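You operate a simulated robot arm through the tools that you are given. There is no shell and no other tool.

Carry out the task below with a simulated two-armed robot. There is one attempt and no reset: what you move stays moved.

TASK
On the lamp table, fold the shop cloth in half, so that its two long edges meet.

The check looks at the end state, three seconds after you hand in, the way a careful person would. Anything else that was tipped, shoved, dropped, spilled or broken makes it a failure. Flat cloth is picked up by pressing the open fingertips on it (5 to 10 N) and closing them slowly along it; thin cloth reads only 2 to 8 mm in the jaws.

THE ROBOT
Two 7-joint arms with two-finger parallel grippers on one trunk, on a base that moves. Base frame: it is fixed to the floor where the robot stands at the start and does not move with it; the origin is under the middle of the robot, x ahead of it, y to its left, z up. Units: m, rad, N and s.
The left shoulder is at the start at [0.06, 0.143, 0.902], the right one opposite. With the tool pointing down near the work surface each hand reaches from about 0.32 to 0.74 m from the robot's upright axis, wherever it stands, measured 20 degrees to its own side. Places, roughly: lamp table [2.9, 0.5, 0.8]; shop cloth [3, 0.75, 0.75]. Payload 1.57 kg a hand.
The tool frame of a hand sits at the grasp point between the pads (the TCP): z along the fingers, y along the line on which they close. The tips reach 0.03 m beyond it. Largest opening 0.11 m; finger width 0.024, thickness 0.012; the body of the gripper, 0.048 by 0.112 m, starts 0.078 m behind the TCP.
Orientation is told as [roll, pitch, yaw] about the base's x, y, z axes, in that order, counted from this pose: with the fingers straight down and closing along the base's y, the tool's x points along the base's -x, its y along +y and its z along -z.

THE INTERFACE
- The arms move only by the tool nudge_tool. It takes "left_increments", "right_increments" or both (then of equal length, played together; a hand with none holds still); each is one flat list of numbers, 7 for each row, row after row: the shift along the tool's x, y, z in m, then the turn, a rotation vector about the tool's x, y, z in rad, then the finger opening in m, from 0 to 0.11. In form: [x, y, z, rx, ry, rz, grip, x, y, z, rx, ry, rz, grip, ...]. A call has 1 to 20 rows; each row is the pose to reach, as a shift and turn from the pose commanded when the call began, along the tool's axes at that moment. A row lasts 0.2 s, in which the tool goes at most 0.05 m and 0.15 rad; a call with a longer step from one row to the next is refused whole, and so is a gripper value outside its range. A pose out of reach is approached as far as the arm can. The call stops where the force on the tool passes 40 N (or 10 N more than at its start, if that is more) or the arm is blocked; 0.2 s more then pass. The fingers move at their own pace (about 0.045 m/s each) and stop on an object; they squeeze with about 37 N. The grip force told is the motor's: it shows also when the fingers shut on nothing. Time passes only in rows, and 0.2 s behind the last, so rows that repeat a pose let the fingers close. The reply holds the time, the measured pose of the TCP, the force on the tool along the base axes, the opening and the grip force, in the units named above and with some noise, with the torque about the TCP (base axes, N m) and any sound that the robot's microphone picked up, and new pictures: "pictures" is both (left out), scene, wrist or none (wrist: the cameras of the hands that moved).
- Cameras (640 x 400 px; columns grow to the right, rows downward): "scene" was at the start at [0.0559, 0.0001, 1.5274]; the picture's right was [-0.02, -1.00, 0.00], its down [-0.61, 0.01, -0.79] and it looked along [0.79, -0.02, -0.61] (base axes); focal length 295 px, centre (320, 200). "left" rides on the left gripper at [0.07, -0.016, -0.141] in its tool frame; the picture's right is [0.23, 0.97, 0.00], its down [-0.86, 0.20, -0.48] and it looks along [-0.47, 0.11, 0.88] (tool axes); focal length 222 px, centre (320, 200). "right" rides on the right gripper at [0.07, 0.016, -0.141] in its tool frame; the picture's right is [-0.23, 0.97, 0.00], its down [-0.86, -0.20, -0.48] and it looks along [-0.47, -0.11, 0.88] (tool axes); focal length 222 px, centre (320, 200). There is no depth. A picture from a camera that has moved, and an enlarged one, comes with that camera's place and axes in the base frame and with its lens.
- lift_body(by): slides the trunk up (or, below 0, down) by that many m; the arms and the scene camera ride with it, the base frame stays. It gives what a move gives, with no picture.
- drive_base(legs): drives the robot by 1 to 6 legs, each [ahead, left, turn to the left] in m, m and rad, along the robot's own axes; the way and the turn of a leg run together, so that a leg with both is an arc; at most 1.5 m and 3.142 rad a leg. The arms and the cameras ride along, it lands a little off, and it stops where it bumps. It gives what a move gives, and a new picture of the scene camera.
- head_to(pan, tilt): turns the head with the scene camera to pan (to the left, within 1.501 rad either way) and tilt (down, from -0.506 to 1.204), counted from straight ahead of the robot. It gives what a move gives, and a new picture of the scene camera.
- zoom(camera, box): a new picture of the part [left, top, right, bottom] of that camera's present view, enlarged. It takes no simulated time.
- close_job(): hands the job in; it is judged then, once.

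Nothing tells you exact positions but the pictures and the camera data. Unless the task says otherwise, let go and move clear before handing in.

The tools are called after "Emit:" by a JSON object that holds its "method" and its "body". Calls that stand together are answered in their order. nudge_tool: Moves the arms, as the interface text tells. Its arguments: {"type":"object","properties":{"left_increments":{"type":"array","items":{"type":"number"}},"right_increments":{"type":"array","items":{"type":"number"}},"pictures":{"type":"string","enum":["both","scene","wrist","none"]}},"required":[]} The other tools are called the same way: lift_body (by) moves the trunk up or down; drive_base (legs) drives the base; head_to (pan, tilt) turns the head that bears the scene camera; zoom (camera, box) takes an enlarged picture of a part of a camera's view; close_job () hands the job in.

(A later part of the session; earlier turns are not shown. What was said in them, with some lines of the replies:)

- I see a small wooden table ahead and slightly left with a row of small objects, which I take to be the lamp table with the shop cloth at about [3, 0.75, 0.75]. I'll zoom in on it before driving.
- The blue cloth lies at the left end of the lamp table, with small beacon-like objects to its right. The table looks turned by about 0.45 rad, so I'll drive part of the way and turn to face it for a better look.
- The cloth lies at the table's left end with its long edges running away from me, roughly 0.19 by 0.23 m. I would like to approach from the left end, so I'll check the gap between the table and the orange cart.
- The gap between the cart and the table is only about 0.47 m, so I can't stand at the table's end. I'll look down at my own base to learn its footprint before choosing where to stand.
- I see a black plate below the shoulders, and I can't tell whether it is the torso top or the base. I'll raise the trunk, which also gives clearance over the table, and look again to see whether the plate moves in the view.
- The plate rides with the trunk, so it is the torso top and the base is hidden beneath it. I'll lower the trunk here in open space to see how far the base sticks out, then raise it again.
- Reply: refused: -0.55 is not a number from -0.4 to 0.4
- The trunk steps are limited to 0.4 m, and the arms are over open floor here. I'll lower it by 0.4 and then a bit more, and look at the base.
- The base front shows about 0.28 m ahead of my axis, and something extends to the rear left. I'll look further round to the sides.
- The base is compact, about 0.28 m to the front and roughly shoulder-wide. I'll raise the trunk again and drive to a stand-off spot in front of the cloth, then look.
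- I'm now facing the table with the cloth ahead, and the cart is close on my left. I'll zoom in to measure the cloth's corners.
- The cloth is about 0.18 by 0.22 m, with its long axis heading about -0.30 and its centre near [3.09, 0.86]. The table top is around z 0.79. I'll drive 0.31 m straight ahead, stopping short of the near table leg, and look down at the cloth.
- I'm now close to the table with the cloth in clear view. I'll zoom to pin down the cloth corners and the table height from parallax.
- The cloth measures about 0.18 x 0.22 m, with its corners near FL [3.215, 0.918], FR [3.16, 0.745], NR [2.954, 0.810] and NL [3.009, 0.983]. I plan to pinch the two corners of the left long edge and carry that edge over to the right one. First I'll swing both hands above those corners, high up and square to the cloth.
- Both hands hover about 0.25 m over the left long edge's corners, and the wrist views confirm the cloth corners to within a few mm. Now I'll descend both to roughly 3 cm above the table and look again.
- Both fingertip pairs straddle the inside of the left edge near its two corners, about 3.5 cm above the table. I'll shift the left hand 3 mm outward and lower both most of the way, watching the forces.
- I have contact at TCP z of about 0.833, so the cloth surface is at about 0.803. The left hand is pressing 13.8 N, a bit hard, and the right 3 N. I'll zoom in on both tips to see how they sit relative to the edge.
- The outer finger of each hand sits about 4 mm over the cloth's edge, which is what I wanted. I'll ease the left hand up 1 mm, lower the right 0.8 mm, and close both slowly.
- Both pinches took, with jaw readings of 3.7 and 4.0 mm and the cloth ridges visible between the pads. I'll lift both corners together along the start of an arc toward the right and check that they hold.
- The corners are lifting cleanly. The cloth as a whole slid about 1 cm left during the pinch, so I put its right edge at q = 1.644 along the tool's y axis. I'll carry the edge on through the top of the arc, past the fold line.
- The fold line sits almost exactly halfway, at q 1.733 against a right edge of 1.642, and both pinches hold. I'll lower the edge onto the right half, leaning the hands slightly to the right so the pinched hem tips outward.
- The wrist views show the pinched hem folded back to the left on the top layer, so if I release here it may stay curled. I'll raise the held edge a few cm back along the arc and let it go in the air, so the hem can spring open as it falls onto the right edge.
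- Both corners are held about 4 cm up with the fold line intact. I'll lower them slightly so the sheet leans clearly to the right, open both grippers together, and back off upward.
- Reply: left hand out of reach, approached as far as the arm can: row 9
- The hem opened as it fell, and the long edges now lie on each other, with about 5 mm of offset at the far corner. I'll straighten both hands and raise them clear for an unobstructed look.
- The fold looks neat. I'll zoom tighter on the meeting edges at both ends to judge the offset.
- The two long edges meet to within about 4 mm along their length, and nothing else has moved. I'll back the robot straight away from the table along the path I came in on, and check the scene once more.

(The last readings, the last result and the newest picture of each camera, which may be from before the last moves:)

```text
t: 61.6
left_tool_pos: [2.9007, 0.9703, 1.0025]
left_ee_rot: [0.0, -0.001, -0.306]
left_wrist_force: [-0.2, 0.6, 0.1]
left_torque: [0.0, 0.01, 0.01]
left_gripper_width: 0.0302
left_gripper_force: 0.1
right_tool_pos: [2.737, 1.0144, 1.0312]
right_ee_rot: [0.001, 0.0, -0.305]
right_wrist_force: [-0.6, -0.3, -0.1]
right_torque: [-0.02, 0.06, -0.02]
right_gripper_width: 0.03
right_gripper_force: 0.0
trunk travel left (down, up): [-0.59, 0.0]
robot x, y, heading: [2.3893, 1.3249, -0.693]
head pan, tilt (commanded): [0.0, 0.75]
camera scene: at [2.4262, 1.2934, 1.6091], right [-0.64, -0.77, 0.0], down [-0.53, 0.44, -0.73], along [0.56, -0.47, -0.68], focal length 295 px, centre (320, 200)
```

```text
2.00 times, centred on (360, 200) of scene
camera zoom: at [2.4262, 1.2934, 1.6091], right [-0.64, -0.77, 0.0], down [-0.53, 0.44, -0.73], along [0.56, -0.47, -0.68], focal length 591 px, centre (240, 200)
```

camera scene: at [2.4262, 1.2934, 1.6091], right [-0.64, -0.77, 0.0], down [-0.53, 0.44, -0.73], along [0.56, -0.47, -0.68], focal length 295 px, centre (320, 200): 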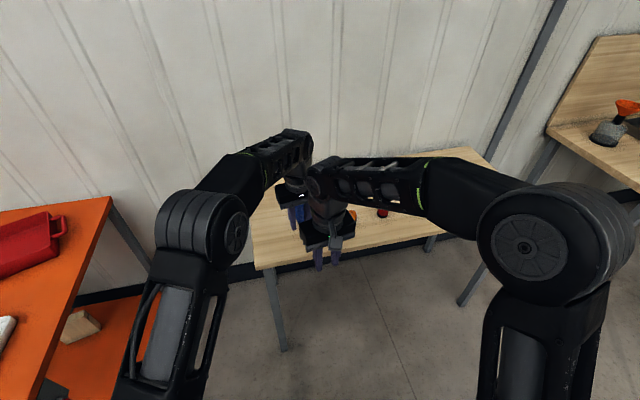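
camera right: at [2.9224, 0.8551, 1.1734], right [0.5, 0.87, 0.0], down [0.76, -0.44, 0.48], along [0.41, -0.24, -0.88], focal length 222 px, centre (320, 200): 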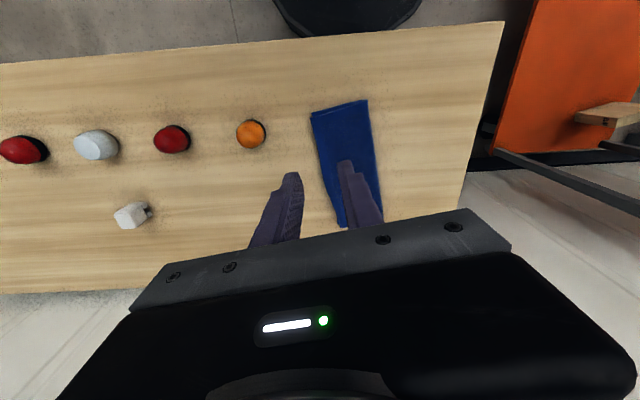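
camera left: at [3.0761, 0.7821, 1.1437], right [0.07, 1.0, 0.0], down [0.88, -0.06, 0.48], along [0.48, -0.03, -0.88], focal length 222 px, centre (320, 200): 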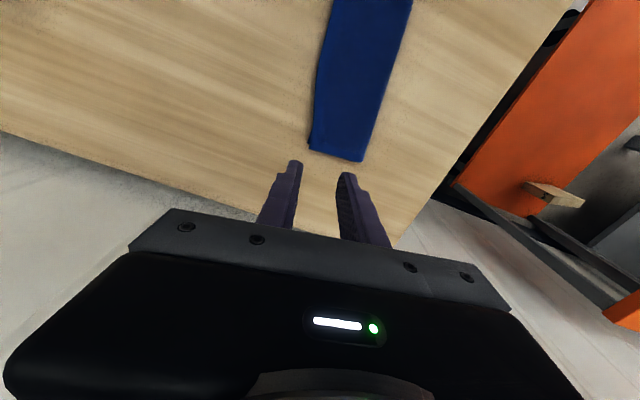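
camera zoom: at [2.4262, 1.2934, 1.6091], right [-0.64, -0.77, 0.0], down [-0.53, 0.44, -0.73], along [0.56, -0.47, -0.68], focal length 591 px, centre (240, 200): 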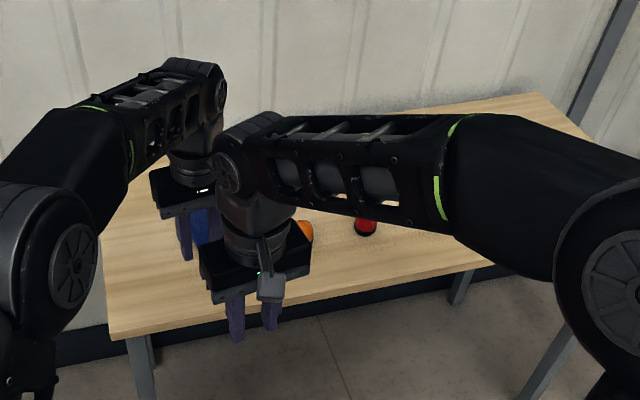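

The hands block the view, so I'll spread the arms apart in the free space in front of the table to see the final state.

Emit:
{"method": "nudge_tool", "body": {"left_increments": [-0.007, 0.0174, 0, 0, 0, 0, 0.03, -0.014, 0.0348, 0, 0, 0, 0, 0.03, -0.021, 0.052, 0, 0, 0, 0, 0.03, -0.028, 0.0695, 0, 0, 0, 0, 0.03, -0.035, 0.087, 0, 0, 0, 0, 0.03, -0.042, 0.104, 0, 0, 0, 0, 0.03, -0.049, 0.1216, 0, 0, 0, 0, 0.03, -0.0558, 0.139, 0, 0, 0, 0, 0.03], "right_increments": [0.014, -0.0348, 0, 0, 0, 0, 0.03, 0.028, -0.0695, 0, 0, 0, 0, 0.03, 0.042, -0.104, 0, 0, 0, 0, 0.03, 0.056, -0.139, 0, 0, 0, 0, 0.03, 0.07, -0.174, 0, 0, 0, 0, 0.03, 0.084, -0.2085, 0, 0, 0, 0, 0.03, 0.098, -0.243, 0, 0, 0, 0, 0.03, 0.1117, -0.278, 0, 0, 0, 0, 0.03], "pictures": "scene"}}

Emit:
{"method": "zoom", "body": {"camera": "scene", "box": [220, 120, 540, 320]}}

Emit:
{"method": "zoom", "body": {"camera": "scene", "box": [260, 170, 388, 250]}}

```text
t: 63.4
left_tool_pos: [2.9949, 1.0862, 1.0027]
left_ee_rot: [0.0, -0.001, -0.305]
left_wrist_force: [0.3, -0.5, 0.2]
left_torque: [0.02, -0.03, -0.03]
left_gripper_width: 0.0301
left_gripper_force: 0.0
right_tool_pos: [2.5471, 0.7834, 1.0309]
right_ee_rot: [0.002, -0.001, -0.304]
right_wrist_force: [0.1, 0.6, 0.8]
right_torque: [0.04, 0.0, 0.0]
right_gripper_width: 0.0299
right_gripper_force: 0.1
trunk travel left (down, up): [-0.59, 0.0]
robot x, y, heading: [2.3855, 1.3232, -0.692]
head pan, tilt (commanded): [0.0, 0.75]
camera scene: at [2.426, 1.2931, 1.6092], right [-0.64, -0.77, 0.0], down [-0.53, 0.44, -0.73], along [0.56, -0.47, -0.68], focal length 295 px, centre (320, 200)
```

scene: 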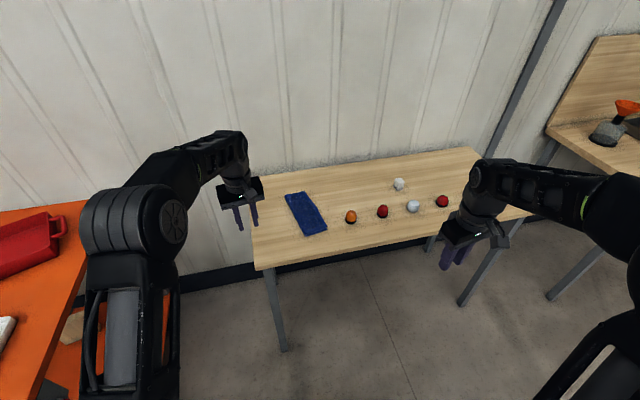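

```text
2.00 times, centred on (380, 220) of scene
camera zoom: at [2.426, 1.2931, 1.6092], right [-0.64, -0.77, 0.0], down [-0.53, 0.44, -0.73], along [0.56, -0.47, -0.68], focal length 591 px, centre (200, 160)
```

zoom: 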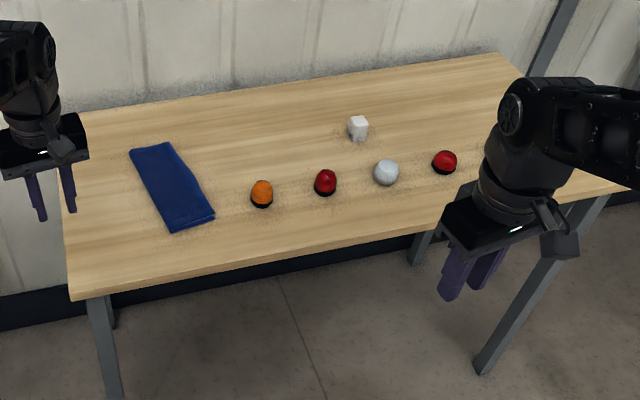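

```text
5.00 times, centred on (324, 210) of scene
camera zoom: at [2.426, 1.2931, 1.6092], right [-0.64, -0.77, 0.0], down [-0.53, 0.44, -0.73], along [0.56, -0.47, -0.68], focal length 1477 px, centre (300, 150)
```

zoom: 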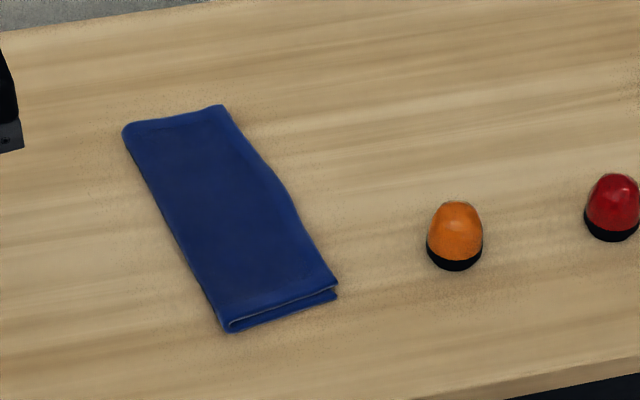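

The cloth is folded neatly in half with its long edges together, everything else on the table is where it was, and the hands are empty and clear. I'm handing in the job.

Emit:
{"method": "close_job", "body": {}}

```text
The job is handed in.
```

The shop cloth on the lamp table is folded in half, and its two long edges meet to within about 4 mm by my reading of the camera views. The top layer sits slightly raised at the near right corner; I left it rather than risk shifting the fold.

Closing the fingers slid the whole cloth about 1 cm to the left before the fold, so it lies slightly off its starting place. In the last pictures the other objects on the table look undisturbed. The robot has let go, backed away from the table and handed the job in.
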